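You operate a simulated robot arm through the tools that you are given. There is no shell and no other tool. Be economical: measure what you need, move in short steps, check, and stop when the job is done.

Carry out the task below with a simulated two-armed robot. There is one attempt and no reset: what you move stays moved.

## Task
Take the orange cap and put it on top of the sanding block. Count the pods on the small bench top, then put as many of the screws from the small bench top on the packing table. Open the blue drawer, take the washer on the small bench top and put it away inside, then shut the drawer. Fetch the blue lock and set it on top of the green knob. Stack the scrap pack that says "card" from the small bench top on top of the scrap pack marked "PLA". Any order will do. Set down upright: screw.
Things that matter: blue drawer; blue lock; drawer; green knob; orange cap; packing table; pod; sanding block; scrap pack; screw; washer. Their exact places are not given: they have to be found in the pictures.

The check looks at the end state, three seconds after you hand in, the way a careful person would. Anything else that was tipped, shoved, dropped, spilled or broken makes it a failure. Lids that push on must go on centred and level and be pressed home; caps that screw on are set level and turned clockwise until they are tight.

## Robot
Two 7-joint arms with two-finger parallel grippers on one trunk, on a base that drives. Base frame: it is fixed to the floor where the robot stands at the start and does not move with it; the origin is under the middle of the robot, x ahead of it, y to its left, z up; the surface under the hand at the start is at about z = 0.82. Units: m, degrees, N and s.
The left shoulder is at the start at [0.03, 0.119, 0.935], the right one opposite. With the tool pointing down near the work surface each hand reaches from about 0.28 to 0.68 m from the robot's upright axis, wherever it stands, measured 20 degrees to its own side. Places, roughly: blue drawer [-1.6, 1, 0.7]; blue lock (3x3x4 cm) [-2.2, 1.5, 0.8]; drawer [-1.7, 1, 0.7]; green knob (4x4x3 cm) [-2.2, 1.2, 0.8]; orange cap (4x4x3 cm) [0.7, 0.1, 0.8]; packing table [-4.1, 0.8, 0.8]; pod (6x5x3 cm) [-2.3, 1.5, 0.8]; sanding block (8x6x4 cm) [0.5, 0.1, 0.8]; scrap pack [-2.25, 1.25, 0.75]; screw (4x3x6 cm) [-2.1, 1.1, 0.8]; washer (4x4x2 cm) [-2.2, 1.3, 0.8]. Payload 3.43 kg a hand.
The tool frame of a hand sits at the grasp point between the pads (the TCP): z along the fingers, y along the line on which they close. The tips reach 0.03 m beyond it. Largest opening 0.094 m; finger width 0.028, thickness 0.01; the body of the gripper, 0.05 by 0.096 m, starts 0.055 m behind the TCP.
Orientation is told as [roll, pitch, yaw] about the base's x, y, z axes, in that order, counted from this pose: with the fingers straight down and closing along the base's y, the tool's x points along the base's -x, its y along +y and its z along -z.

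## Interface
- The arms move only by the tool step_arm. It takes "left_rows", "right_rows" or both (then of equal length, played together; a hand with none holds still); each is a list of rows, each a list of 3 entries, a list of its own where there are three numbers: the closure in counts, from 0 (fully open) to 255 (shut), then the shift along the tool's x, y, z in units of 100 mm (1.0 is 100 mm), then the turn, a rotation vector about the tool's x, y, z in units of 60 degrees (1.0 is 60 degrees). In form: [[hand, [tx, ty, tz], [rx, ry, rz]], ...]. A call has 1 to 8 rows; each row is the pose to reach, as a shift and turn from the pose commanded when the call began, along the tool's axes at that moment. A call with a number of a shift or a turn outside -1 to 1 is refused whole. Each row takes 0.2 s and may step no farther than 0.05 m and 8.6 degrees from the row before; otherwise, or with a gripper value out of range, the whole call is refused. A pose out of reach is approached as far as the arm can. The call stops where the force on the tool passes 40 N (or 10 N more than at its start, if that is more) or the arm is blocked; 0.2 s more then pass. Each finger travels about 0.072 m/s and halts on what it meets, pressing with about 35 N; the grip force reading is that of the motor and also rises with nothing between the fingers. The clock runs only during rows and for 0.2 s after the last one: add rows that repeat a pose to give the fingers time. The reply holds the time, the measured pose of the TCP, the force on the tool along the base axes, the opening and the grip force, in the units named above and with some noise, with the torque about the TCP (base axes, N m) and any sound that the robot's microphone picked up.
- Cameras (640 x 400 px; columns grow to the right, rows downward): "scene" is now at [0.0399, 0.0139, 1.6351]; the picture's right is [0.19, -0.98, 0.00], its down [-0.80, -0.15, -0.58] and it looks along [0.57, 0.11, -0.81] (base axes); focal length 253 px, centre (320, 200). "left" rides on the left gripper at [0.076, -0.014, -0.103] in its tool frame; the picture's right is [0.18, 0.98, 0.00], its down [-0.75, 0.14, -0.64] and it looks along [-0.63, 0.12, 0.77] (tool axes); focal length 243 px, centre (320, 200). "right" rides on the right gripper at [0.076, 0.014, -0.102] in its tool frame; the picture's right is [-0.18, 0.98, 0.00], its down [-0.75, -0.14, -0.64] and it looks along [-0.63, -0.12, 0.77] (tool axes); focal length 243 px, centre (320, 200).
- grab_frame(camera): a new picture of that camera. No time passes.
- raise_lower(by): slides the trunk up (or, below 0, down) by that many m; the arms and the scene camera ride with it, the base frame stays. It gives what a move gives, with no picture.
- steer(legs): drives the robot by 1 to 6 legs, each [ahead, turn to the left] in m and degrees, along the robot's own axes; the way and the turn of a leg run together, so that a leg with both is an arc; at most 1.5 m and 180 degrees a leg. The arms and the cameras ride along, it lands a little off, and it stops where it bumps. It gives what a move gives.
- aim_head(pan, tilt): turns the head with the scene camera to pan (to the left, within 143 degrees either way) and tilt (down, from -29 to 69), counted from straight ahead of the robot. It gives what a move gives.
- probe_pixels(camera, pixels): for up to 12 pixels [column, row] of the newest picture of that camera ("zoom" is the newest enlarged one), the place [x, y, z] in the base frame of the surface seen there, good to about 0.002 m. No time passes.
- close_up(camera, box): a new picture of the part [left, top, right, bottom] of that camera's present view, enlarged. No time passes.
- close_job(): hands the job in; it is judged then, once.

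Work in short steps. Measure before you move; look again where a grasp or a placing could have gone wrong, and mend it. You have 138 turns and 180 pictures in all, those below and enlarged ones among them. Open the grippers and draw the arms clear of the work before you hand the job in, unless the task says otherwise; then end with one line.

The tools are called after ">>>" as name(argument=value, ...) on one line, values as JSON. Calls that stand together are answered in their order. step_arm: Moves the arms, as the interface text tells. Its arguments: {"type":"object","properties":{"left_rows":{"type":"array","items":{"type":"array"}},"right_rows":{"type":"array","items":{"type":"array"}}},"required":[]} The other tools are called the same way: raise_lower (by) slides the trunk up or down; steer (legs) drives the base; aim_head (pan, tilt) turns the head that bears the scene camera; grab_frame (camera) takes a picture; probe_pixels (camera, pixels) gives the place of the surface under pixels of a picture; close_up (camera, box) takes an enlarged picture of a part of a camera's view; close_job () hands the job in.

At the start:

```text
clock: 0.0
left_ee_pos: [0.5145, 0.3025, 1.0492]
left_ee_rot: [0.0, 0.0, 0.1]
left_wrist_force: [0.1, -0.6, 0.8]
left_wrist_torque: [0.03, -0.01, -0.02]
left_finger_gap: 0.0938
left_finger_force: 0.0
right_ee_pos: [0.3473, -0.105, 1.0587]
right_ee_rot: [-0.1, -0.1, -0.1]
right_wrist_force: [0.1, -0.5, -0.3]
right_wrist_torque: [0.01, -0.04, 0.0]
right_finger_gap: 0.0938
right_finger_force: 0.0
trunk travel left (down, up): [-0.2, 0.21]
robot x, y, heading: [-0.0003, -0.0008, 0.1]
head pan, tilt: [10.9, 54.4]
```

scene: 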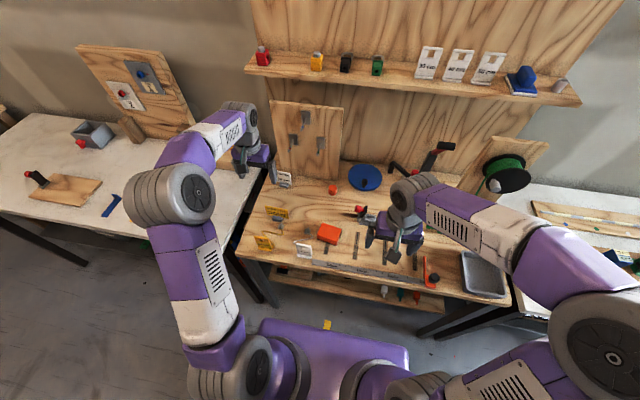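
right: 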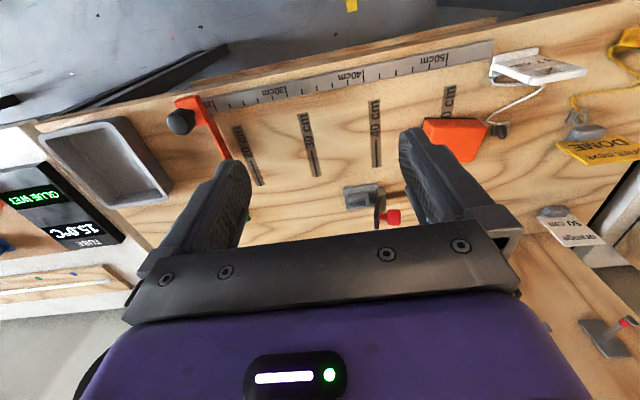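
left: 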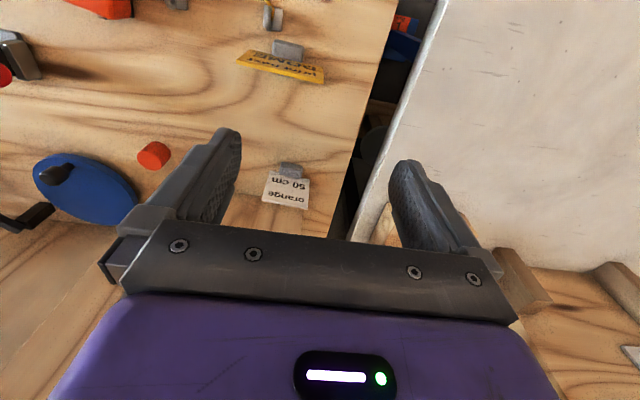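

The scene shows a small orange cylinder near (333,189) and an orange block near (329,233). I'll enlarge and measure both.

>>> close_up(camera="scene", box=[240, 160, 440, 285])

>>> probe_pixels(camera="scene", pixels=[[333, 187], [329, 230], [320, 228], [340, 230], [336, 240], [320, 236], [329, 200]])

>>> probe_pixels(camera="left", pixels=[[154, 150], [145, 155], [165, 152], [152, 165], [152, 143], [150, 185]])

```text
3.20 times, centred on (340, 222) of scene
```

zoom: 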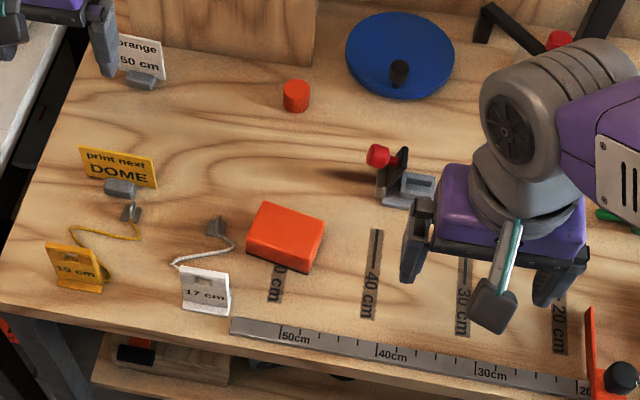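

```text
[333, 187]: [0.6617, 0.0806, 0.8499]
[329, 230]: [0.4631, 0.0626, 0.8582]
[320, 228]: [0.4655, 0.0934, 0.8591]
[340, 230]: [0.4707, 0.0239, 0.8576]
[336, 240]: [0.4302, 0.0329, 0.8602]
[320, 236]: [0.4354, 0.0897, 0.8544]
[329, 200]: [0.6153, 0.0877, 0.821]
```

```text
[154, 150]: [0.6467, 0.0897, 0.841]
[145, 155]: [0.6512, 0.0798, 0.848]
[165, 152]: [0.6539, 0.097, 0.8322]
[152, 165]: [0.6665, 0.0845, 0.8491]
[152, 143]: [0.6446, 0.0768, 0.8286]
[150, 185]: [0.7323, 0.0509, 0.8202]
```

Cap centre is about (0.662, 0.081), top z 0.85; block top about z 0.858. I'll measure the block corners, disc edge and clamp before moving.

>>> probe_pixels(camera="zoom", pixels=[[264, 206], [320, 224], [308, 256], [251, 238], [286, 228], [296, 85], [286, 86], [306, 86], [296, 105], [352, 62], [378, 156], [399, 72]])

```text
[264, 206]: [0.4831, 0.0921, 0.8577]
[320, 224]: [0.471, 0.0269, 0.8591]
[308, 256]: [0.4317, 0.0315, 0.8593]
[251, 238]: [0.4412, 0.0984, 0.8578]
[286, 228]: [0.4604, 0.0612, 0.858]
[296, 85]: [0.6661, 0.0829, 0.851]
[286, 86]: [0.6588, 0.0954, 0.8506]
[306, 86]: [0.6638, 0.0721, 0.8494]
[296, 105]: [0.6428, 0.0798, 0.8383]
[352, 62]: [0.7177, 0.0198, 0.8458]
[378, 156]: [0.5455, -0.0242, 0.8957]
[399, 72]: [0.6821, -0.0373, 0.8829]
```

Cap at (0.661, 0.082), block centre (0.458, 0.062). I'll move the left hand halfway toward the cap at height.

>>> step_arm(left_rows=[[60, [-0.2, -0.3, 0], [0, 0, 0]], [60, [-0.4, -0.6, 0], [0, 0, 0]], [60, [-0.6, -0.9, 0], [0, 0, 0]], [60, [-0.7, -1.0, 0.3], [0, 0, 0]]])

>>> grab_frame(camera="left")

```text
clock: 1.0
left_ee_pos: [0.5854, 0.2014, 1.0188]
left_ee_rot: [0.0, 0.1, 0.1]
left_wrist_force: [0.0, 0.2, 0.3]
left_wrist_torque: [0.03, -0.06, 0.01]
left_finger_gap: 0.0721
left_finger_force: 0.1
right_ee_pos: [0.3477, -0.1041, 1.0589]
right_ee_rot: [0.0, -0.1, -0.1]
right_wrist_force: [-0.5, 0.0, 0.5]
right_wrist_torque: [-0.01, 0.0, 0.02]
right_finger_gap: 0.0941
right_finger_force: 0.0
trunk travel left (down, up): [-0.2, 0.21]
robot x, y, heading: [-0.0009, -0.0045, -0.1]
head pan, tilt: [10.9, 54.4]
```

```text
175 pictures are left
```

left: 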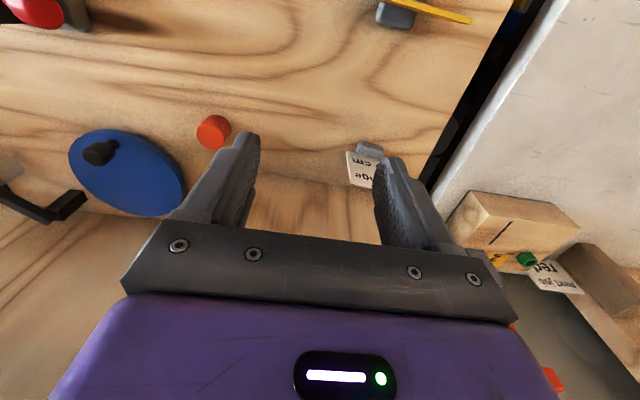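

The left view shows the cap at (214,131). I'll move over it, then descend to z≈0.93.

>>> step_arm(left_rows=[[60, [-0.25, -0.4, 0], [0, 0, 0]], [60, [-0.5, -0.8, 0], [0, 0, 0]], [60, [-0.756, -1.0, 0.1], [0, 0, 0]], [60, [-0.756, -1.0, 0.5], [0, 0, 0]], [60, [-0.756, -1.0, 0.8], [0, 0, 0]], [60, [-0.756, -1.0, 0.8], [0, 0, 0]]])

>>> grab_frame(camera="left")

```text
clock: 2.0
left_ee_pos: [0.6378, 0.1073, 0.9908]
left_ee_rot: [0.3, 0.4, 0.4]
left_wrist_force: [-15.5, -0.1, 5.8]
left_wrist_torque: [0.31, -0.54, 0.53]
left_finger_gap: 0.0717
left_finger_force: 0.1
left hand out of reach, approached as far as the arm can: row 3, 4
right_ee_pos: [0.3465, -0.1048, 1.059]
right_ee_rot: [0.0, 0.0, 0.1]
right_wrist_force: [-0.5, 0.1, 0.0]
right_wrist_torque: [-0.03, 0.03, 0.0]
right_finger_gap: 0.094
right_finger_force: 0.0
trunk travel left (down, up): [-0.2, 0.21]
robot x, y, heading: [-0.0045, -0.0011, 0.1]
head pan, tilt: [10.9, 54.4]
stopped in row 4 (left hand): the force on the tool passed its limit at 87 N (the readings are from after the stop); the commanded pose is now the measured one
```

```text
174 pictures are left
```

left: 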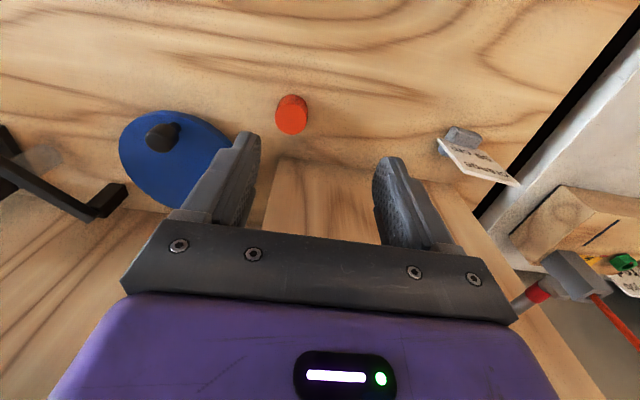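

Something blocked the hand in x (force −15 N) at z≈0.99. I'll look from the scene camera to see what it touches.

>>> close_up(camera="scene", box=[200, 60, 400, 260])

>>> close_up(camera="right", box=[340, 100, 640, 400])

```text
2.00 times, centred on (300, 160) of scene
```

zoom: 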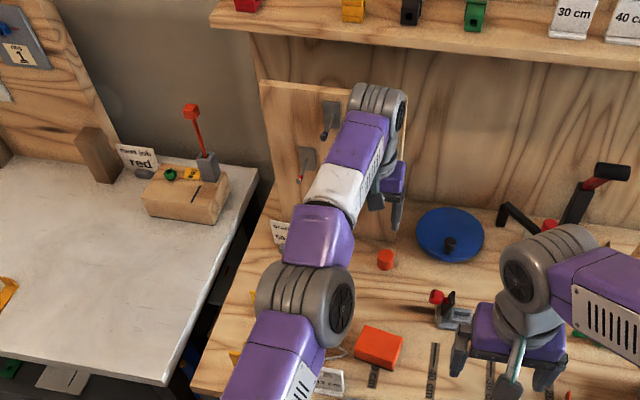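

```text
1.33 times, centred on (490, 250) of right
```

zoom: 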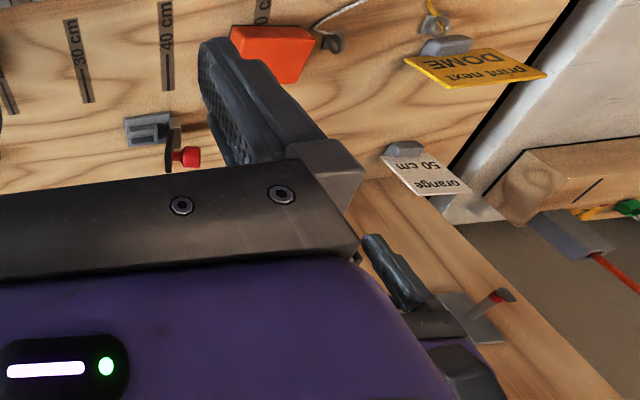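

The upright gripper's wrist met the pegboard; it has not moved in the picture. I'll back off 8 cm and tilt the fingers forward by ~34°, so the wrist stays clear of the board.

>>> step_arm(left_rows=[[60, [0.4, 0, 0], [0, 0, 0]], [60, [0.8, 0, 0], [0, 0, 0]], [60, [0.8, 0, 0], [0, -0.14, 0]], [60, [0.8, 0, 0], [0, -0.28, 0]], [60, [0.8, 0, 0], [0, -0.42, 0]], [60, [0.8, 0, 0], [0, -0.56, 0]], [60, [0.8, -0.25, 0], [0, -0.56, 0]]])

>>> grab_frame(camera="left")

>>> grab_frame(camera="scene")

```text
clock: 2.7
left_ee_pos: [0.6365, 0.1001, 0.9999]
left_ee_rot: [0.3, -1.1, 1.0]
left_wrist_force: [-20.5, 1.5, 6.0]
left_wrist_torque: [0.23, -0.41, 0.83]
left_finger_gap: 0.0721
left_finger_force: 0.1
left hand out of reach, approached as far as the arm can: row 1, 2, 3
right_ee_pos: [0.3472, -0.1047, 1.0574]
right_ee_rot: [-0.1, 0.0, 0.1]
right_wrist_force: [0.6, -0.2, -0.5]
right_wrist_torque: [0.0, 0.03, -0.01]
right_finger_gap: 0.0939
right_finger_force: 0.0
trunk travel left (down, up): [-0.2, 0.21]
robot x, y, heading: [-0.0015, 0.0023, 0.0]
head pan, tilt: [10.9, 54.4]
stopped in row 3 (left hand): the force on the tool passed its limit at 66 N (the readings are from after the stop); the commanded pose is now the measured one
```

```text
171 pictures are left
```

left: 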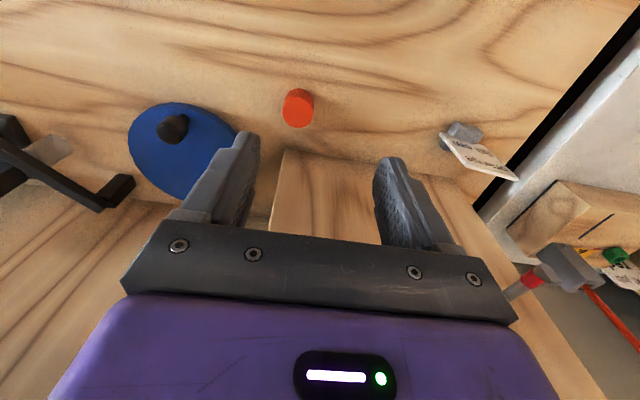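

```text
170 pictures are left
```

scene: 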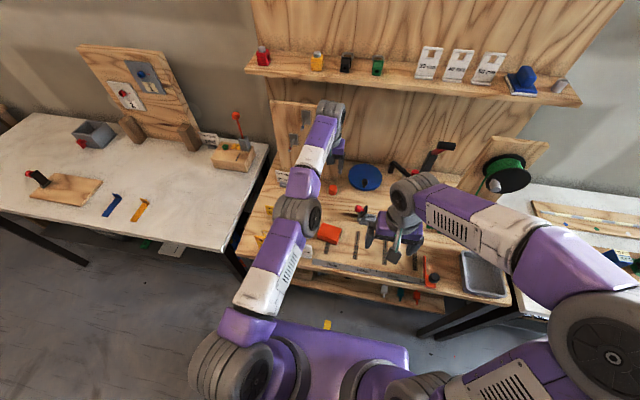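

The hand is still in contact and retreat straight back was called out of reach. I'll back out along the way I came (toward −x, +y) in small steps.

>>> step_arm(left_rows=[[60, [0.1, 0.15, 0], [0, 0, 0]], [60, [0.25, 0.4, 0], [0, 0, 0]], [60, [0.4, 0.7, 0], [0, 0, 0]], [60, [0.6, 1.0, 0], [0, 0, 0]]])

```text
clock: 3.6
left_ee_pos: [0.6411, 0.1581, 1.0056]
left_ee_rot: [-0.7, -0.7, -1.0]
left_wrist_force: [1.7, -22.3, 3.0]
left_wrist_torque: [2.6, 0.04, -0.28]
left_finger_gap: 0.072
left_finger_force: 0.0
left hand out of reach, approached as far as the arm can: row 1, 2, 3, 4
right_ee_pos: [0.3462, -0.1053, 1.0591]
right_ee_rot: [0.0, 0.0, -0.1]
right_wrist_force: [0.6, 0.9, 0.4]
right_wrist_torque: [-0.08, -0.03, 0.01]
right_finger_gap: 0.094
right_finger_force: 0.1
trunk travel left (down, up): [-0.2, 0.21]
robot x, y, heading: [0.0011, -0.001, -0.3]
head pan, tilt: [10.9, 54.4]
stopped in row 4 (left hand): the force on the tool passed its limit at 57 N (the readings are from after the stop); the commanded pose is now the measured one
```

The hand is now touching something sideways. I'll look before doing more.

>>> grab_frame(camera="left")

>>> close_up(camera="scene", box=[240, 80, 400, 180])

```text
169 pictures are left
```

left: 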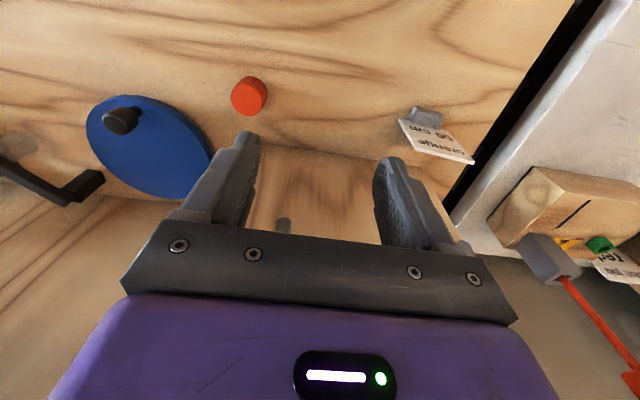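

```text
4.00 times, centred on (320, 130) of scene
```

zoom: 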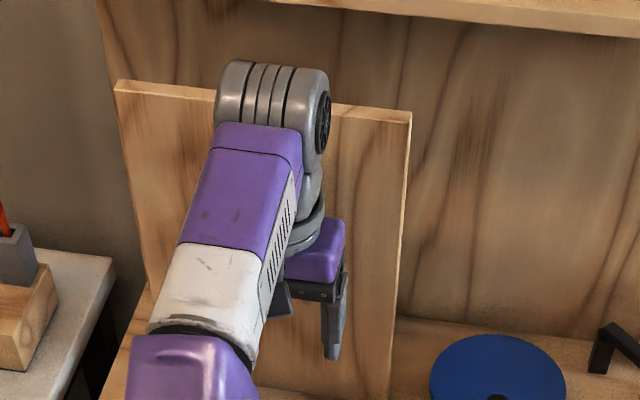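

The hand sits against the pegboard between its hanging tools. I'll pull everything straight back by driving the base 10 cm backwards.

>>> steer(legs=[[-0.12, 0]])

>>> grab_frame(camera="scene")

```text
clock: 4.9
left_ee_pos: [0.5202, 0.1624, 1.0049]
left_ee_rot: [-0.4, -0.6, -0.6]
left_wrist_force: [0.4, -0.2, 0.3]
left_wrist_torque: [0.03, -0.03, 0.03]
left_finger_gap: 0.072
left_finger_force: 0.1
right_ee_pos: [0.2261, -0.1059, 1.0581]
right_ee_rot: [0.0, 0.0, -0.2]
right_wrist_force: [0.3, -0.8, 0.1]
right_wrist_torque: [0.0, -0.01, 0.01]
right_finger_gap: 0.094
right_finger_force: 0.1
trunk travel left (down, up): [-0.2, 0.21]
robot x, y, heading: [-0.1205, 0.0042, -0.5]
head pan, tilt: [10.9, 54.4]
```

```text
167 pictures are left
```

scene: 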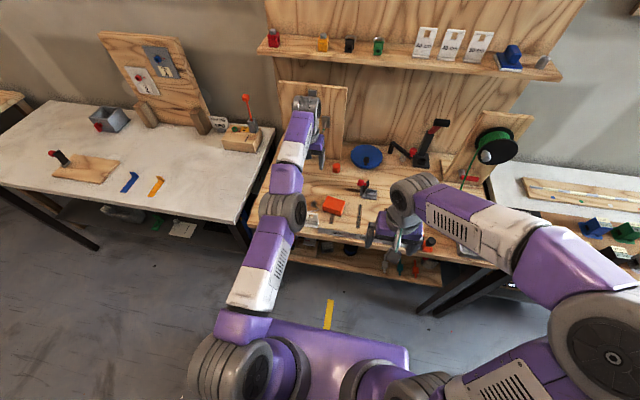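

Free of contact. Now bend the arm by drawing the hand toward the robot, testing that it follows.

>>> step_arm(left_rows=[[60, [0.2, 0, 0], [0, 0, 0]], [60, [0.5, 0, 0], [0, 0, 0]], [60, [0.9, 0, 0], [0, 0, 0]], [60, [0.9, 0, 0], [0, 0, 0]]])

>>> close_up(camera="scene", box=[240, 60, 400, 220])

```text
clock: 5.9
left_ee_pos: [0.5154, 0.1637, 1.0239]
left_ee_rot: [-0.3, -0.6, -0.7]
left_wrist_force: [0.3, 0.0, -0.9]
left_wrist_torque: [-0.04, 0.02, -0.03]
left_finger_gap: 0.0715
left_finger_force: 0.1
left hand out of reach, approached as far as the arm can: row 1, 2, 3, 4
right_ee_pos: [0.2255, -0.1058, 1.0579]
right_ee_rot: [-0.1, 0.0, -0.2]
right_wrist_force: [-0.2, 0.6, -0.3]
right_wrist_torque: [0.01, 0.02, 0.01]
right_finger_gap: 0.0938
right_finger_force: 0.1
trunk travel left (down, up): [-0.2, 0.21]
robot x, y, heading: [-0.1225, 0.0032, -0.3]
head pan, tilt: [10.9, 54.4]
```

```text
2.50 times, centred on (320, 140) of scene
```

zoom: 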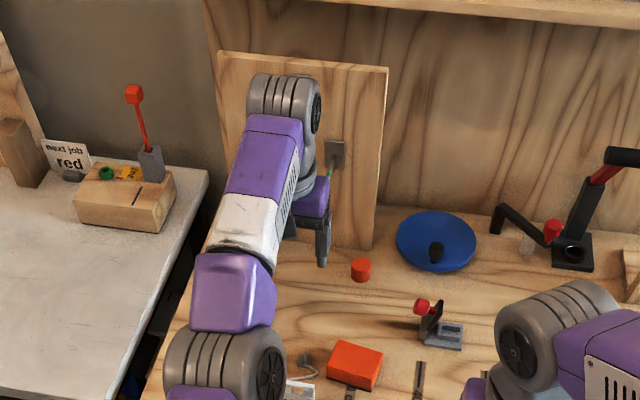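

Radial retreat seems singular (arm almost straight). I'll try a sideways and downward combination toward the start pose.

>>> step_arm(left_rows=[[60, [0.1, 0.4, 0], [0, 0, 0]], [60, [0.2, 0.8, 0], [0, 0, 0]], [60, [0.4, 1.0, 0], [0, 0, 0]], [60, [0.7, 1.0, 0], [0, 0, 0]], [60, [1.0, 1.0, 0], [0, 0, 0]], [60, [1.0, 1.0, 0], [0, 0, 0]]])

```text
clock: 7.3
left_ee_pos: [0.5003, 0.2819, 1.0456]
left_ee_rot: [-0.4, -0.5, -0.6]
left_wrist_force: [-0.3, 0.5, -0.1]
left_wrist_torque: [0.0, 0.02, -0.03]
left_finger_gap: 0.072
left_finger_force: 0.1
left hand out of reach, approached as far as the arm can: row 1, 2, 3, 4, 5, 6
right_ee_pos: [0.2262, -0.1066, 1.058]
right_ee_rot: [0.0, 0.0, -0.2]
right_wrist_force: [-0.1, 0.6, 0.8]
right_wrist_torque: [0.0, -0.02, 0.01]
right_finger_gap: 0.0943
right_finger_force: 0.1
trunk travel left (down, up): [-0.2, 0.21]
robot x, y, heading: [-0.1213, -0.0014, -0.2]
head pan, tilt: [10.9, 54.4]
```

Arm still stretched. I'll try down plus back with a forward pitch of the tool.

>>> step_arm(left_rows=[[60, [0.4, 0, 0.2], [0, -0.1, 0]], [60, [0.8, 0, 0.4], [0, -0.2, 0]], [60, [1.0, 0, 0.6], [0, -0.3, 0]], [60, [1.0, 0, 0.8], [0, -0.4, 0]], [60, [1.0, 0, 0.8], [0, -0.5, 0]], [60, [1.0, 0, 0.8], [0, -0.5, 0]], [60, [1.0, 0, 0.8], [0, -0.5, 0]]])

>>> grab_frame(camera="scene")

```text
clock: 8.9
left_ee_pos: [0.603, 0.3466, 0.9961]
left_ee_rot: [-0.4, -30.5, -0.4]
left_wrist_force: [-0.1, -0.3, 0.7]
left_wrist_torque: [0.0, 0.01, -0.01]
left_finger_gap: 0.072
left_finger_force: 0.1
left hand out of reach, approached as far as the arm can: row 1, 2, 3, 4, 5, 6, 7
right_ee_pos: [0.2267, -0.1072, 1.0575]
right_ee_rot: [0.0, 0.1, -0.2]
right_wrist_force: [-0.3, 0.1, 0.8]
right_wrist_torque: [0.01, 0.01, 0.01]
right_finger_gap: 0.0939
right_finger_force: 0.0
trunk travel left (down, up): [-0.2, 0.21]
robot x, y, heading: [-0.12, -0.0044, -0.4]
head pan, tilt: [10.9, 54.4]
```

```text
165 pictures are left
```

scene: 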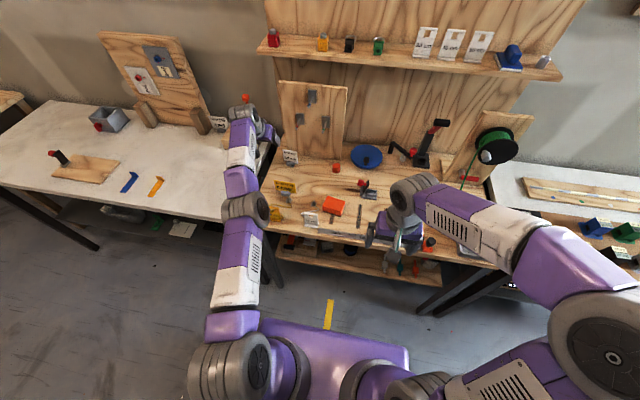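

The elbow was out to the left at the start, so flexing it should carry the hand to −y and back. I'll request that combination while undoing the tilt.

>>> step_arm(left_rows=[[60, [0.3, -0.3, 0], [0, 0.1, 0]], [60, [0.6, -0.6, 0], [0, 0.2, 0]], [60, [0.9, -0.9, 0], [0, 0.3, 0]], [60, [1.0, -1.0, 0], [0, 0.4, 0]], [60, [1.0, -1.0, 0], [0, 0.5, 0]], [60, [1.0, -1.0, 0], [0, 0.5, 0]]])

>>> grab_frame(camera="scene")

```text
clock: 10.3
left_ee_pos: [0.5246, 0.2424, 0.9462]
left_ee_rot: [-0.3, -0.4, -0.6]
left_wrist_force: [0.6, 0.4, -0.5]
left_wrist_torque: [-0.02, -0.01, -0.03]
left_finger_gap: 0.0719
left_finger_force: 0.1
left hand out of reach, approached as far as the arm can: row 1, 2, 3, 4, 5, 6
right_ee_pos: [0.2265, -0.1066, 1.0573]
right_ee_rot: [0.0, 0.0, -0.1]
right_wrist_force: [-0.6, -0.7, -0.2]
right_wrist_torque: [0.0, 0.0, -0.01]
right_finger_gap: 0.0941
right_finger_force: 0.0
trunk travel left (down, up): [-0.2, 0.21]
robot x, y, heading: [-0.1194, 0.0025, -0.3]
head pan, tilt: [10.9, 54.4]
```

```text
164 pictures are left
```

scene: 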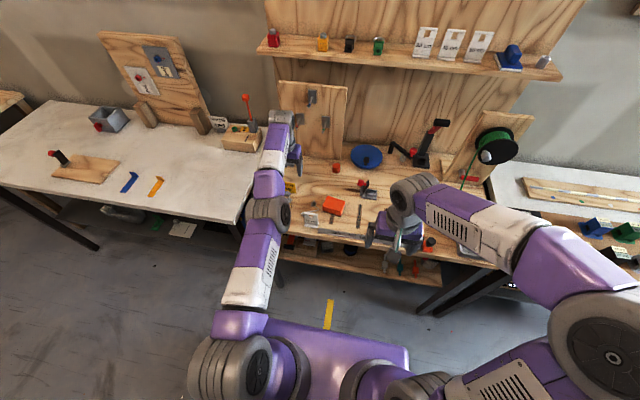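

Still straight. The elbow axis now looks horizontal, so I'll ask for a rise with retreat, plus yaw, to shake the arm out of the straight pose.

>>> step_arm(left_rows=[[60, [0.0, 0, -0.45], [0, 0, 0.14]], [60, [0.0, 0, -0.9], [0, 0, 0.28]], [60, [0.3, 0, -1.0], [0, 0, 0.42]], [60, [0.7, 0, -1.0], [0, 0, 0.56]], [60, [1.0, 0, -1.0], [0, 0, 0.7]], [60, [1.0, 0.0, -1.0], [0, 0, 0.7]], [60, [1.0, 0.0, -1.0], [0, 0, 0.7]]])

>>> grab_frame(camera="scene")

```text
clock: 11.9
left_ee_pos: [0.4219, 0.2477, 1.0454]
left_ee_rot: [0.1, -0.7, -42.6]
left_wrist_force: [-0.1, 0.3, 0.3]
left_wrist_torque: [-0.03, -0.01, -0.01]
left_finger_gap: 0.0719
left_finger_force: 0.1
left hand out of reach, approached as far as the arm can: row 1, 2
right_ee_pos: [0.2253, -0.106, 1.0573]
right_ee_rot: [0.0, 0.1, -0.2]
right_wrist_force: [0.1, 0.4, 0.5]
right_wrist_torque: [0.0, -0.01, -0.02]
right_finger_gap: 0.0941
right_finger_force: 0.1
trunk travel left (down, up): [-0.2, 0.21]
robot x, y, heading: [-0.1161, -0.0018, -0.2]
head pan, tilt: [10.9, 54.4]
```

```text
163 pictures are left
```

scene: 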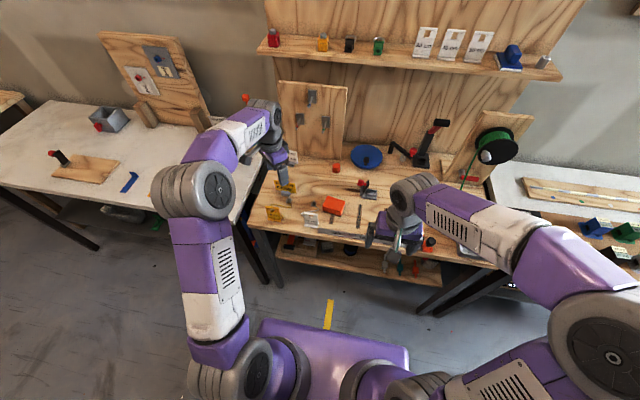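

The arm bends again at (0.422, 0.248, 1.045). Now undo the yaw and tilt the fingers forward ~34° here, away from the board.

>>> step_arm(left_rows=[[60, [0, 0, 0], [0, 0, -0.14]], [60, [0, 0, 0], [0, 0, -0.28]], [60, [0, 0, 0], [0, 0, -0.42]], [60, [0, 0, 0], [0, 0, -0.56]], [60, [0, 0, 0], [0, 0, -0.7]], [60, [0, 0, 0], [0, 0, -0.708]]])

>>> step_arm(left_rows=[[60, [0, 0, 0], [0, -0.14, 0]], [60, [0, 0, 0], [0, -0.28, 0]], [60, [0, 0, 0], [0, -0.42, 0]], [60, [0, 0, 0], [0, -0.56, 0]], [60, [0, 0, 0], [0, -0.58, 0]]])

>>> steer(legs=[[0.11, 0]])

>>> grab_frame(camera="scene")

```text
clock: 13.3
left_ee_pos: [0.423, 0.2463, 1.0461]
left_ee_rot: [-0.3, -0.6, 0.0]
left_wrist_force: [0.5, 0.2, 0.2]
left_wrist_torque: [0.01, 0.0, -0.02]
left_finger_gap: 0.0717
left_finger_force: 0.0
right_ee_pos: [0.2261, -0.1063, 1.0573]
right_ee_rot: [-0.1, 0.0, -0.3]
right_wrist_force: [-0.3, 0.4, 0.7]
right_wrist_torque: [0.0, 0.0, -0.03]
right_finger_gap: 0.0942
right_finger_force: 0.1
trunk travel left (down, up): [-0.2, 0.21]
robot x, y, heading: [-0.1218, 0.0005, -0.3]
head pan, tilt: [10.9, 54.4]
```

```text
clock: 14.5
left_ee_pos: [0.422, 0.2465, 1.0463]
left_ee_rot: [-0.3, -35.4, 0.1]
left_wrist_force: [0.1, 0.1, 0.0]
left_wrist_torque: [-0.01, 0.03, 0.02]
left_finger_gap: 0.0717
left_finger_force: 0.1
right_ee_pos: [0.2263, -0.1071, 1.0576]
right_ee_rot: [0.0, 0.0, -0.1]
right_wrist_force: [0.3, 0.3, -0.7]
right_wrist_torque: [0.01, 0.0, 0.0]
right_finger_gap: 0.094
right_finger_force: 0.0
trunk travel left (down, up): [-0.2, 0.21]
robot x, y, heading: [-0.1189, 0.0009, -0.5]
head pan, tilt: [10.9, 54.4]
```

```text
clock: 15.7
left_ee_pos: [0.5338, 0.2465, 1.046]
left_ee_rot: [-0.5, -35.4, 0.1]
left_wrist_force: [-0.1, -0.9, 0.3]
left_wrist_torque: [-0.02, 0.01, 0.02]
left_finger_gap: 0.0721
left_finger_force: 0.1
right_ee_pos: [0.3381, -0.1056, 1.0574]
right_ee_rot: [0.0, 0.0, -0.3]
right_wrist_force: [0.0, -0.2, -0.3]
right_wrist_torque: [0.01, 0.03, -0.01]
right_finger_gap: 0.0938
right_finger_force: 0.0
trunk travel left (down, up): [-0.2, 0.21]
robot x, y, heading: [-0.0096, 0.0017, -0.1]
head pan, tilt: [10.9, 54.4]
```

```text
162 pictures are left
```

scene: 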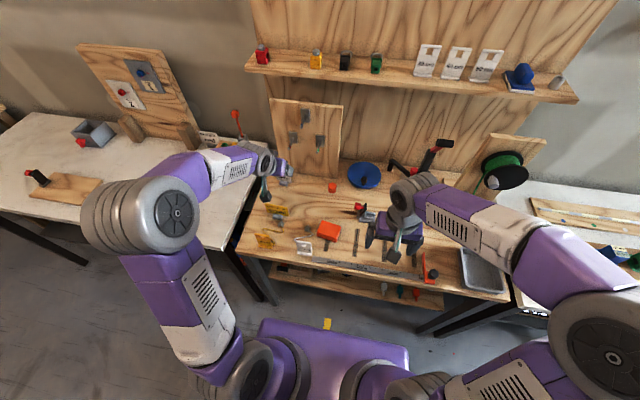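

Tilt is in place. I'll move over at height toward y≈0.146 first, then to a point just short of and above the cap.

>>> step_arm(left_rows=[[70, [-0.08, -0.33, 0.06], [0, 0, 0]], [70, [-0.16, -0.66, 0.12], [0, 0, 0]], [70, [-0.24, -1.0, 0.17], [0, 0, 0]]])

>>> step_arm(left_rows=[[70, [0.05, -0.3, 0.2], [0, 0, 0]], [70, [0.08, -0.64, 0.4], [0, 0, 0]], [70, [0.18, -0.64, 0.7], [0, 0, 0]], [70, [0.28, -0.64, 0.95], [0, 0, 0]], [70, [0.28, -0.64, 0.95], [0, 0, 0]]])

>>> grab_frame(camera="left")

>>> grab_frame(camera="scene")

```text
clock: 16.5
left_ee_pos: [0.5636, 0.1427, 1.0481]
left_ee_rot: [-0.3, -35.4, 0.1]
left_wrist_force: [0.4, -0.2, -0.3]
left_wrist_torque: [0.01, 0.0, 0.02]
left_finger_gap: 0.0681
left_finger_force: 0.0
right_ee_pos: [0.3352, -0.1082, 1.0571]
right_ee_rot: [0.0, 0.0, -0.2]
right_wrist_force: [0.4, -1.2, 0.0]
right_wrist_torque: [0.01, 0.0, 0.04]
right_finger_gap: 0.0943
right_finger_force: 0.1
trunk travel left (down, up): [-0.2, 0.21]
robot x, y, heading: [-0.0112, -0.0016, -0.0]
head pan, tilt: [10.9, 54.4]
```

```text
clock: 17.7
left_ee_pos: [0.5942, 0.0811, 0.9542]
left_ee_rot: [-0.4, -35.5, 0.3]
left_wrist_force: [0.1, 1.2, -1.0]
left_wrist_torque: [0.01, 0.0, 0.0]
left_finger_gap: 0.0682
left_finger_force: 0.0
right_ee_pos: [0.3368, -0.1067, 1.0581]
right_ee_rot: [0.0, -0.1, -0.2]
right_wrist_force: [-0.6, -0.3, -0.4]
right_wrist_torque: [-0.02, 0.0, -0.02]
right_finger_gap: 0.0939
right_finger_force: 0.0
trunk travel left (down, up): [-0.2, 0.21]
robot x, y, heading: [-0.0102, -0.0038, 0.1]
head pan, tilt: [10.9, 54.4]
```

```text
161 pictures are left
```

left: 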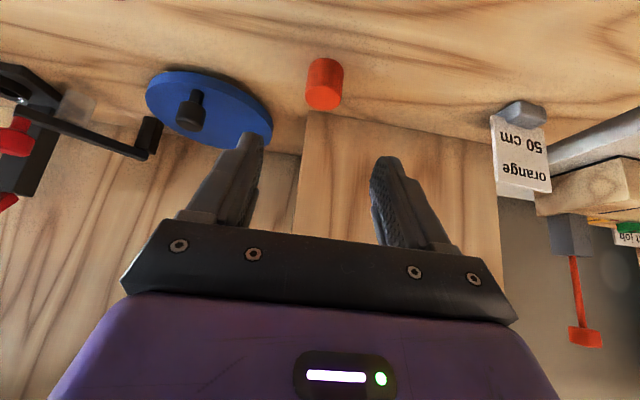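

```text
160 pictures are left
```

scene: 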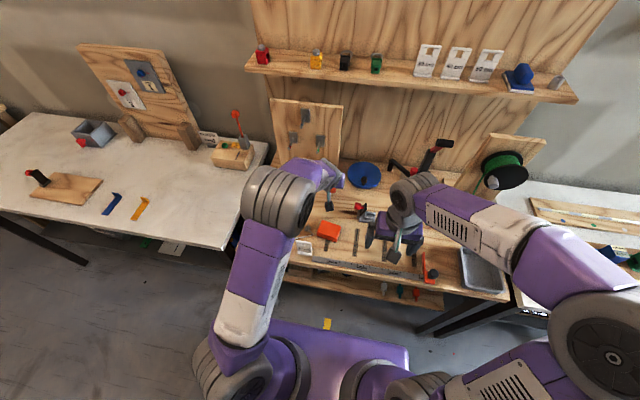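

Cap is right on the finger line at (324,83). I'll slide along the fingers down to the cap in two calls.

>>> step_arm(left_rows=[[70, [0.03, 0, 0.35], [0, 0, 0]], [70, [0.07, 0, 0.7], [0, 0, 0]], [70, [0.08, 0, 0.9], [0, 0, 0]], [70, [0.08, 0, 0.9], [0, 0, 0]]])

>>> grab_frame(camera="left")

```text
clock: 18.7
left_ee_pos: [0.6394, 0.0802, 0.8774]
left_ee_rot: [-0.4, -35.5, 0.0]
left_wrist_force: [-0.4, -0.3, 0.6]
left_wrist_torque: [0.01, 0.03, 0.0]
left_finger_gap: 0.0683
left_finger_force: 0.0
right_ee_pos: [0.336, -0.1068, 1.0575]
right_ee_rot: [0.0, 0.1, -0.2]
right_wrist_force: [0.6, 0.1, -1.4]
right_wrist_torque: [0.02, -0.02, 0.02]
right_finger_gap: 0.0941
right_finger_force: 0.0
trunk travel left (down, up): [-0.2, 0.21]
robot x, y, heading: [-0.0108, -0.001, -0.2]
head pan, tilt: [10.9, 54.4]
```

```text
159 pictures are left
```

left: 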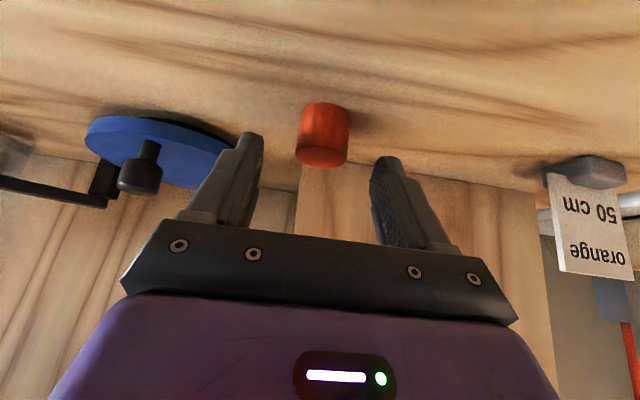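

Cap sits between the fingers. Last 2 cm along the fingers, then close.

>>> probe_pixels(camera="left", pixels=[[322, 157], [323, 115], [302, 130], [345, 130], [322, 145]])

>>> step_arm(left_rows=[[70, [0.0, 0, 0.12], [0, 0, 0]], [70, [0.0, 0.0, 0.22], [0, 0, 0]], [70, [0.0, 0.0, 0.22], [0, 0, 0]]])

>>> grab_frame(camera="left")

```text
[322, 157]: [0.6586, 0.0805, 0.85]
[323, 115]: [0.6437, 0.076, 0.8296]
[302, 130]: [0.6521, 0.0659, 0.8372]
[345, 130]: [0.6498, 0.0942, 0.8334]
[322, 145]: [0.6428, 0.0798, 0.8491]
```

```text
clock: 19.5
left_ee_pos: [0.6523, 0.0816, 0.8576]
left_ee_rot: [-0.4, -35.4, 0.0]
left_wrist_force: [0.7, 0.1, -0.7]
left_wrist_torque: [0.0, 0.01, 0.01]
left_finger_gap: 0.068
left_finger_force: 0.0
right_ee_pos: [0.3353, -0.1066, 1.0599]
right_ee_rot: [0.0, -0.1, -0.2]
right_wrist_force: [-0.5, -0.1, -0.6]
right_wrist_torque: [0.0, 0.0, -0.04]
right_finger_gap: 0.0942
right_finger_force: 0.0
trunk travel left (down, up): [-0.2, 0.21]
robot x, y, heading: [-0.0085, -0.0026, -0.2]
head pan, tilt: [10.9, 54.4]
```

```text
158 pictures are left
```

left: 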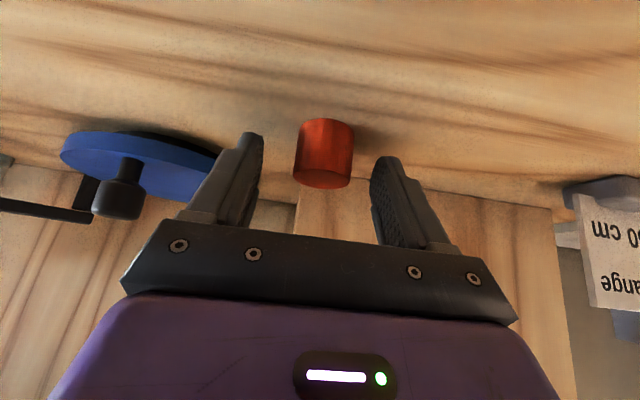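

The cap stands centred between the pads. Closing.

>>> step_arm(left_rows=[[255, [0, 0, 0], [0, 0, 0]], [255, [0, 0, 0], [0, 0, 0]], [255, [0, 0, 0], [0, 0, 0]], [255, [0, 0, 0], [0, 0, 0]]])

>>> step_arm(left_rows=[[255, [-0.29, 0, -0.41], [0, 0, 0]], [255, [-0.2, 0, -0.8], [0, 0, 0]], [255, [0.2, 0, -0.8], [0, 0, 0]]])

>>> grab_frame(camera="left")

```text
clock: 20.5
left_ee_pos: [0.6508, 0.0817, 0.8577]
left_ee_rot: [-0.4, -35.4, 0.2]
left_wrist_force: [0.3, 0.6, -0.1]
left_wrist_torque: [0.02, 0.01, 0.02]
left_finger_gap: 0.0309
left_finger_force: 35.3
right_ee_pos: [0.3359, -0.1055, 1.0582]
right_ee_rot: [0.0, 0.0, -0.2]
right_wrist_force: [0.0, 0.0, 1.4]
right_wrist_torque: [0.01, -0.04, -0.02]
right_finger_gap: 0.0939
right_finger_force: 0.1
trunk travel left (down, up): [-0.2, 0.21]
robot x, y, heading: [-0.0096, 0.0007, -0.2]
head pan, tilt: [10.9, 54.4]
```

```text
refused: row 1 steps farther than a row can; nothing moved
```

```text
157 pictures are left
```

left: 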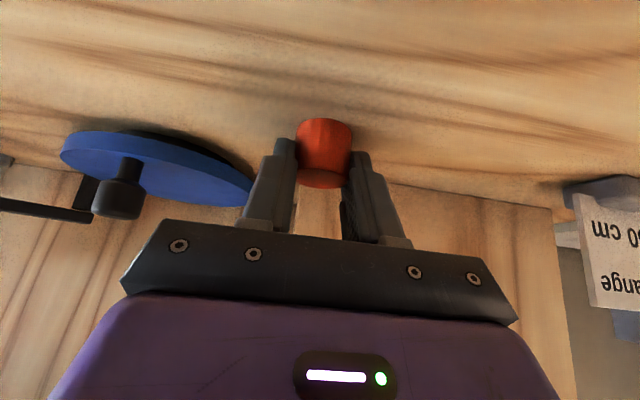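

Gripped (gap 0.031, 35 N). Lifting straight up 8 cm, then back toward the block.

>>> step_arm(left_rows=[[255, [-0.23, 0, -0.32], [0, 0, 0]], [255, [-0.46, 0, -0.65], [0, 0, 0]], [255, [-0.13, 0, -0.88], [0, 0, 0]], [255, [0.2, -0.1, -1.0], [0, 0, 0]]])

>>> grab_frame(camera="left")

```text
clock: 21.5
left_ee_pos: [0.5756, 0.0733, 0.9282]
left_ee_rot: [-0.4, -35.5, 0.1]
left_wrist_force: [-0.1, -0.9, -0.6]
left_wrist_torque: [0.03, -0.01, 0.03]
left_finger_gap: 0.0309
left_finger_force: 34.9
right_ee_pos: [0.336, -0.107, 1.0585]
right_ee_rot: [0.0, 0.0, -0.2]
right_wrist_force: [0.1, 1.0, -0.5]
right_wrist_torque: [0.04, 0.0, 0.05]
right_finger_gap: 0.0942
right_finger_force: 0.0
trunk travel left (down, up): [-0.2, 0.21]
robot x, y, heading: [-0.013, -0.0008, -0.2]
head pan, tilt: [10.9, 54.4]
```

```text
156 pictures are left
```

left: 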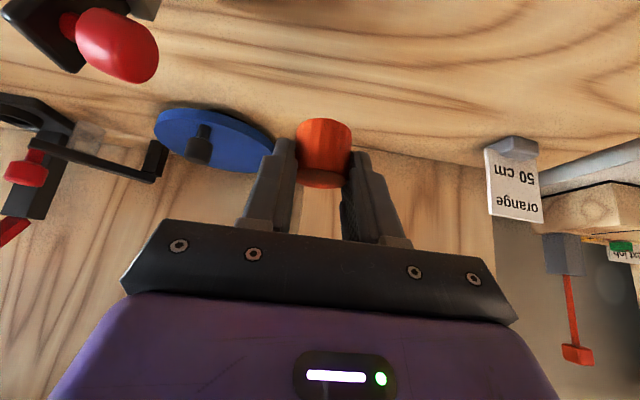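

Held. Now carry horizontally back to above the block (TCP ≈ (0.451, 0.063)).

>>> step_arm(left_rows=[[255, [0.33, -0.03, -0.23], [0, 0, 0]], [255, [0.66, -0.06, -0.46], [0, 0, 0]], [255, [0.99, -0.1, -0.7], [0, 0, 0]], [255, [0.99, -0.1, -0.7], [0, 0, 0]]])

>>> grab_frame(camera="left")

>>> grab_frame(camera="scene")

```text
clock: 22.5
left_ee_pos: [0.4586, 0.0642, 0.9256]
left_ee_rot: [-0.4, -35.5, 0.2]
left_wrist_force: [-0.1, 0.3, -0.7]
left_wrist_torque: [-0.01, -0.05, -0.01]
left_finger_gap: 0.0309
left_finger_force: 34.9
right_ee_pos: [0.3371, -0.1054, 1.0584]
right_ee_rot: [0.0, 0.1, -0.2]
right_wrist_force: [0.5, 0.2, 1.0]
right_wrist_torque: [-0.05, 0.0, 0.0]
right_finger_gap: 0.0941
right_finger_force: 0.1
trunk travel left (down, up): [-0.2, 0.21]
robot x, y, heading: [-0.0117, -0.0025, -0.1]
head pan, tilt: [10.9, 54.4]
```

```text
155 pictures are left
```

left: 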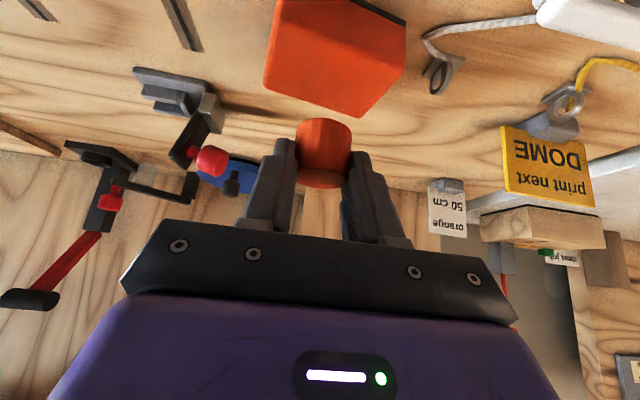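

```text
154 pictures are left
```

scene: 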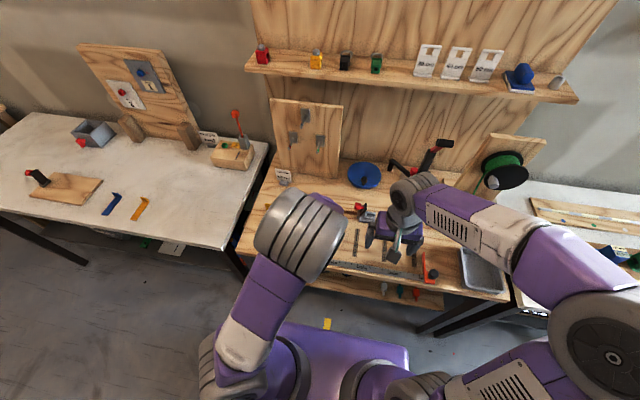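

Measure the cap held and the block from the wrist view before lowering.

>>> probe_pixels(camera="left", pixels=[[322, 180], [323, 125], [300, 140], [347, 140], [340, 50], [282, 5], [400, 50], [357, 114], [268, 85], [323, 119]])

```text
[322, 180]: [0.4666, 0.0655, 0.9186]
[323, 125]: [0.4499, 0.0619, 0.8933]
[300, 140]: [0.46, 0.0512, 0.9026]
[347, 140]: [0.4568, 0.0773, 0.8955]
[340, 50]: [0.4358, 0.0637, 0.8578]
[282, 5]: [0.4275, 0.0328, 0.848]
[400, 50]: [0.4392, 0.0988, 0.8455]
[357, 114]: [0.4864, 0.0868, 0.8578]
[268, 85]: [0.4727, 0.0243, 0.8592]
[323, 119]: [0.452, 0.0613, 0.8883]
```

Cap centre is (0.466, 0.064), bottom ≈0.888; block top 0.858 centred (0.458, 0.062). Shift back 8 mm and lower ~28 mm.

>>> step_arm(left_rows=[[255, [0.065, -0.02, -0.046], [0, 0, 0]], [255, [0.16, -0.02, 0.076], [0, 0, 0]], [255, [0.22, -0.02, 0.16], [0, 0, 0]], [255, [0.23, -0.02, 0.18], [0, 0, 0]], [255, [0.23, -0.02, 0.18], [0, 0, 0]]])

>>> grab_frame(camera="left")

```text
clock: 23.7
left_ee_pos: [0.4482, 0.0591, 0.8993]
left_ee_rot: [-0.4, -35.4, 0.2]
left_wrist_force: [-1.3, -0.2, 0.5]
left_wrist_torque: [-0.03, 0.01, -0.01]
left_finger_gap: 0.0307
left_finger_force: 35.1
right_ee_pos: [0.3353, -0.1064, 1.059]
right_ee_rot: [0.0, 0.0, -0.2]
right_wrist_force: [0.5, 0.5, 0.1]
right_wrist_torque: [0.0, 0.02, -0.05]
right_finger_gap: 0.0941
right_finger_force: 0.1
trunk travel left (down, up): [-0.2, 0.21]
robot x, y, heading: [-0.0106, 0.0046, -0.2]
head pan, tilt: [10.9, 54.4]
```

```text
153 pictures are left
```

left: 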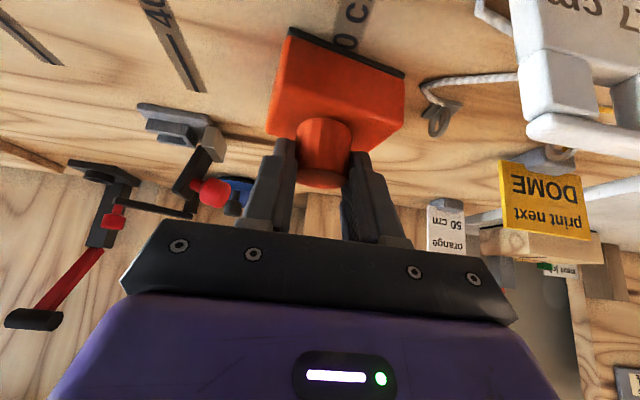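

No contact yet (z 0.899). Lower in 1–1.5 mm steps until a vertical force shows.

>>> step_arm(left_rows=[[255, [0.006, 0, 0.008], [0, 0, 0]], [255, [0.012, 0, 0.016], [0, 0, 0]], [255, [0.014, 0, 0.02], [0, 0, 0]]])

>>> close_up(camera="left", box=[220, 60, 440, 200])

```text
clock: 24.5
left_ee_pos: [0.4477, 0.0588, 0.8967]
left_ee_rot: [-0.4, -35.4, 0.2]
left_wrist_force: [1.1, 0.2, -0.5]
left_wrist_torque: [-0.02, 0.05, 0.01]
left_finger_gap: 0.0311
left_finger_force: 35.5
right_ee_pos: [0.3364, -0.1061, 1.0583]
right_ee_rot: [-0.1, 0.0, -0.2]
right_wrist_force: [-0.9, -0.3, 0.2]
right_wrist_torque: [-0.05, 0.01, 0.0]
right_finger_gap: 0.094
right_finger_force: 0.1
trunk travel left (down, up): [-0.2, 0.21]
robot x, y, heading: [-0.0118, 0.0012, -0.3]
head pan, tilt: [10.9, 54.4]
```

```text
2.86 times, centred on (330, 130) of left
```

zoom: 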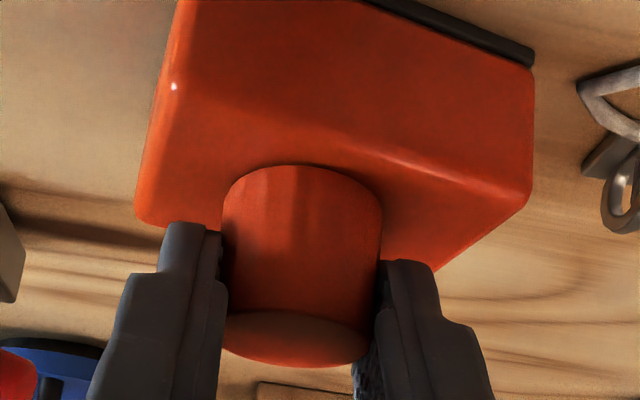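

Measure the remaining gap between the cap's bottom rim and the block.

>>> probe_pixels(camera="zoom", pixels=[[300, 172], [300, 160], [300, 150], [300, 190], [300, 300], [230, 200], [375, 210], [300, 130]])

```text
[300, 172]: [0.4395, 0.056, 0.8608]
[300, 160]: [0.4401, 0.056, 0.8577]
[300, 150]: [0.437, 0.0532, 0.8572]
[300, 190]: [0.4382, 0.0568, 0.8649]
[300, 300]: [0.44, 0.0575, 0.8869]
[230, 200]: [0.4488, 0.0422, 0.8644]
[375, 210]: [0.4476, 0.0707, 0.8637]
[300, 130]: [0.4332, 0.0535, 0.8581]
```

About 1–2 mm of gap; cap centre (0.455, 0.057). Nudge 3 mm toward +y/+x and lower until touching.

>>> step_arm(left_rows=[[255, [-0.02, 0.04, 0.015], [0, 0, 0]], [255, [-0.014, 0.04, 0.023], [0, 0, 0]], [255, [-0.009, 0.04, 0.031], [0, 0, 0]], [255, [-0.009, 0.04, 0.031], [0, 0, 0]]])

```text
clock: 25.5
left_ee_pos: [0.4505, 0.063, 0.8939]
left_ee_rot: [-0.6, -35.6, 0.2]
left_wrist_force: [-0.6, -0.1, 5.2]
left_wrist_torque: [0.11, 0.0, 0.0]
left_finger_gap: 0.0309
left_finger_force: 35.4
right_ee_pos: [0.3361, -0.1056, 1.0587]
right_ee_rot: [0.0, 0.0, -0.1]
right_wrist_force: [0.0, 0.2, -0.3]
right_wrist_torque: [-0.01, -0.02, 0.0]
right_finger_gap: 0.0939
right_finger_force: 0.1
trunk travel left (down, up): [-0.2, 0.21]
robot x, y, heading: [-0.0109, -0.0027, -0.1]
head pan, tilt: [10.9, 54.4]
```

5 N upward: the cap rests on the block. Open and withdraw along the fingers.

>>> step_arm(left_rows=[[200, [0, 0, 0], [0, 0, 0]], [100, [0, 0, 0], [0, 0, 0]], [60, [0, 0, 0], [0, 0, 0]], [60, [0, 0, 0], [0, 0, 0]], [60, [-0.05, 0, -0.4], [0, 0, 0]], [60, [-0.3, 0, -0.8], [0, 0, 0]], [60, [-0.6, 0, -1.0], [0, 0, 0]]])

>>> grab_frame(camera="left")

```text
clock: 27.1
left_ee_pos: [0.4417, 0.0647, 1.0131]
left_ee_rot: [-0.4, -35.4, 0.2]
left_wrist_force: [-0.8, 0.4, 0.3]
left_wrist_torque: [0.0, 0.0, -0.03]
left_finger_gap: 0.0719
left_finger_force: 0.0
right_ee_pos: [0.3365, -0.1066, 1.0582]
right_ee_rot: [0.0, 0.1, -0.1]
right_wrist_force: [0.5, 0.3, -1.4]
right_wrist_torque: [0.01, 0.0, 0.01]
right_finger_gap: 0.0941
right_finger_force: 0.0
trunk travel left (down, up): [-0.2, 0.21]
robot x, y, heading: [-0.0153, 0.0014, 0.0]
head pan, tilt: [10.9, 54.4]
```

```text
151 pictures are left
```

left: 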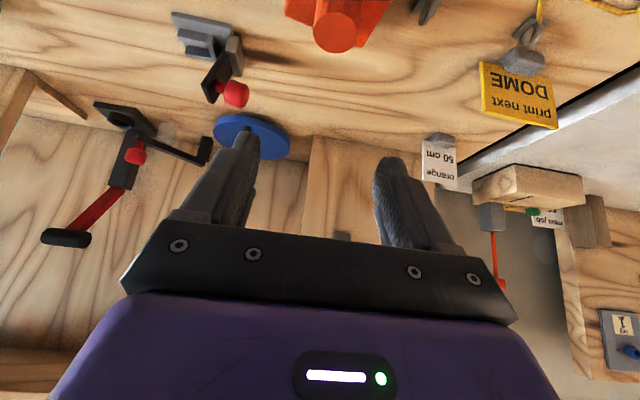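

Cap stands on the block. Undo the tilt and tuck the left hand, raised, for driving.

>>> step_arm(left_rows=[[60, [0.1, 0.2, -0.1], [0, 0.14, 0]], [60, [0.2, 0.4, -0.2], [0, 0.28, 0]], [60, [0.4, 0.6, -0.4], [0, 0.42, 0]], [60, [0.5, 0.8, -0.55], [0, 0.56, 0]], [60, [0.5, 0.9, -0.6], [0, 0.59, 0]]])

>>> steer(legs=[[-0.5, 0]])

>>> aim_head(pan=130, tilt=20)

>>> grab_frame(camera="scene")

```text
clock: 28.3
left_ee_pos: [0.367, 0.1549, 1.029]
left_ee_rot: [-0.3, 0.1, -0.2]
left_wrist_force: [-0.2, 0.1, -0.6]
left_wrist_torque: [0.03, -0.02, 0.0]
left_finger_gap: 0.0719
left_finger_force: 0.2
right_ee_pos: [0.3358, -0.1056, 1.058]
right_ee_rot: [0.0, 0.0, -0.1]
right_wrist_force: [-0.1, 0.5, -0.1]
right_wrist_torque: [0.01, -0.01, 0.01]
right_finger_gap: 0.0939
right_finger_force: 0.0
trunk travel left (down, up): [-0.2, 0.21]
robot x, y, heading: [-0.0113, 0.0035, -0.3]
head pan, tilt: [10.9, 54.4]
```

```text
clock: 31.2
left_ee_pos: [-0.1393, 0.157, 1.0292]
left_ee_rot: [-0.4, -0.1, 0.1]
left_wrist_force: [0.0, 0.0, -0.6]
left_wrist_torque: [-0.02, -0.01, -0.03]
left_finger_gap: 0.0718
left_finger_force: 0.1
right_ee_pos: [-0.1685, -0.1044, 1.0578]
right_ee_rot: [0.0, 0.0, -0.1]
right_wrist_force: [-0.1, -0.2, -0.3]
right_wrist_torque: [-0.03, 0.02, -0.02]
right_finger_gap: 0.0942
right_finger_force: 0.1
trunk travel left (down, up): [-0.2, 0.21]
robot x, y, heading: [-0.5134, 0.0022, 0.1]
head pan, tilt: [10.9, 54.4]
```

```text
clock: 33.2
left_ee_pos: [-0.1383, 0.1565, 1.0302]
left_ee_rot: [-0.3, 0.0, 0.2]
left_wrist_force: [0.1, 0.1, 0.2]
left_wrist_torque: [-0.02, 0.02, 0.02]
left_finger_gap: 0.072
left_finger_force: 0.1
right_ee_pos: [-0.1687, -0.1039, 1.0571]
right_ee_rot: [0.0, -0.1, 0.0]
right_wrist_force: [0.1, 0.3, -0.7]
right_wrist_torque: [0.01, -0.05, -0.01]
right_finger_gap: 0.0941
right_finger_force: 0.2
trunk travel left (down, up): [-0.2, 0.21]
robot x, y, heading: [-0.518, 0.0035, -0.1]
head pan, tilt: [130.0, 20.0]
```

```text
150 pictures are left
```

scene: 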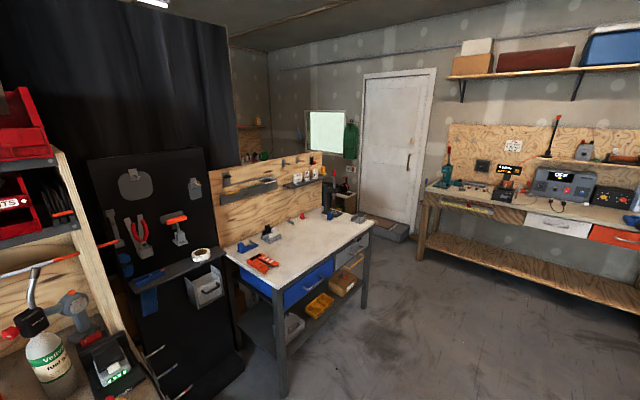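

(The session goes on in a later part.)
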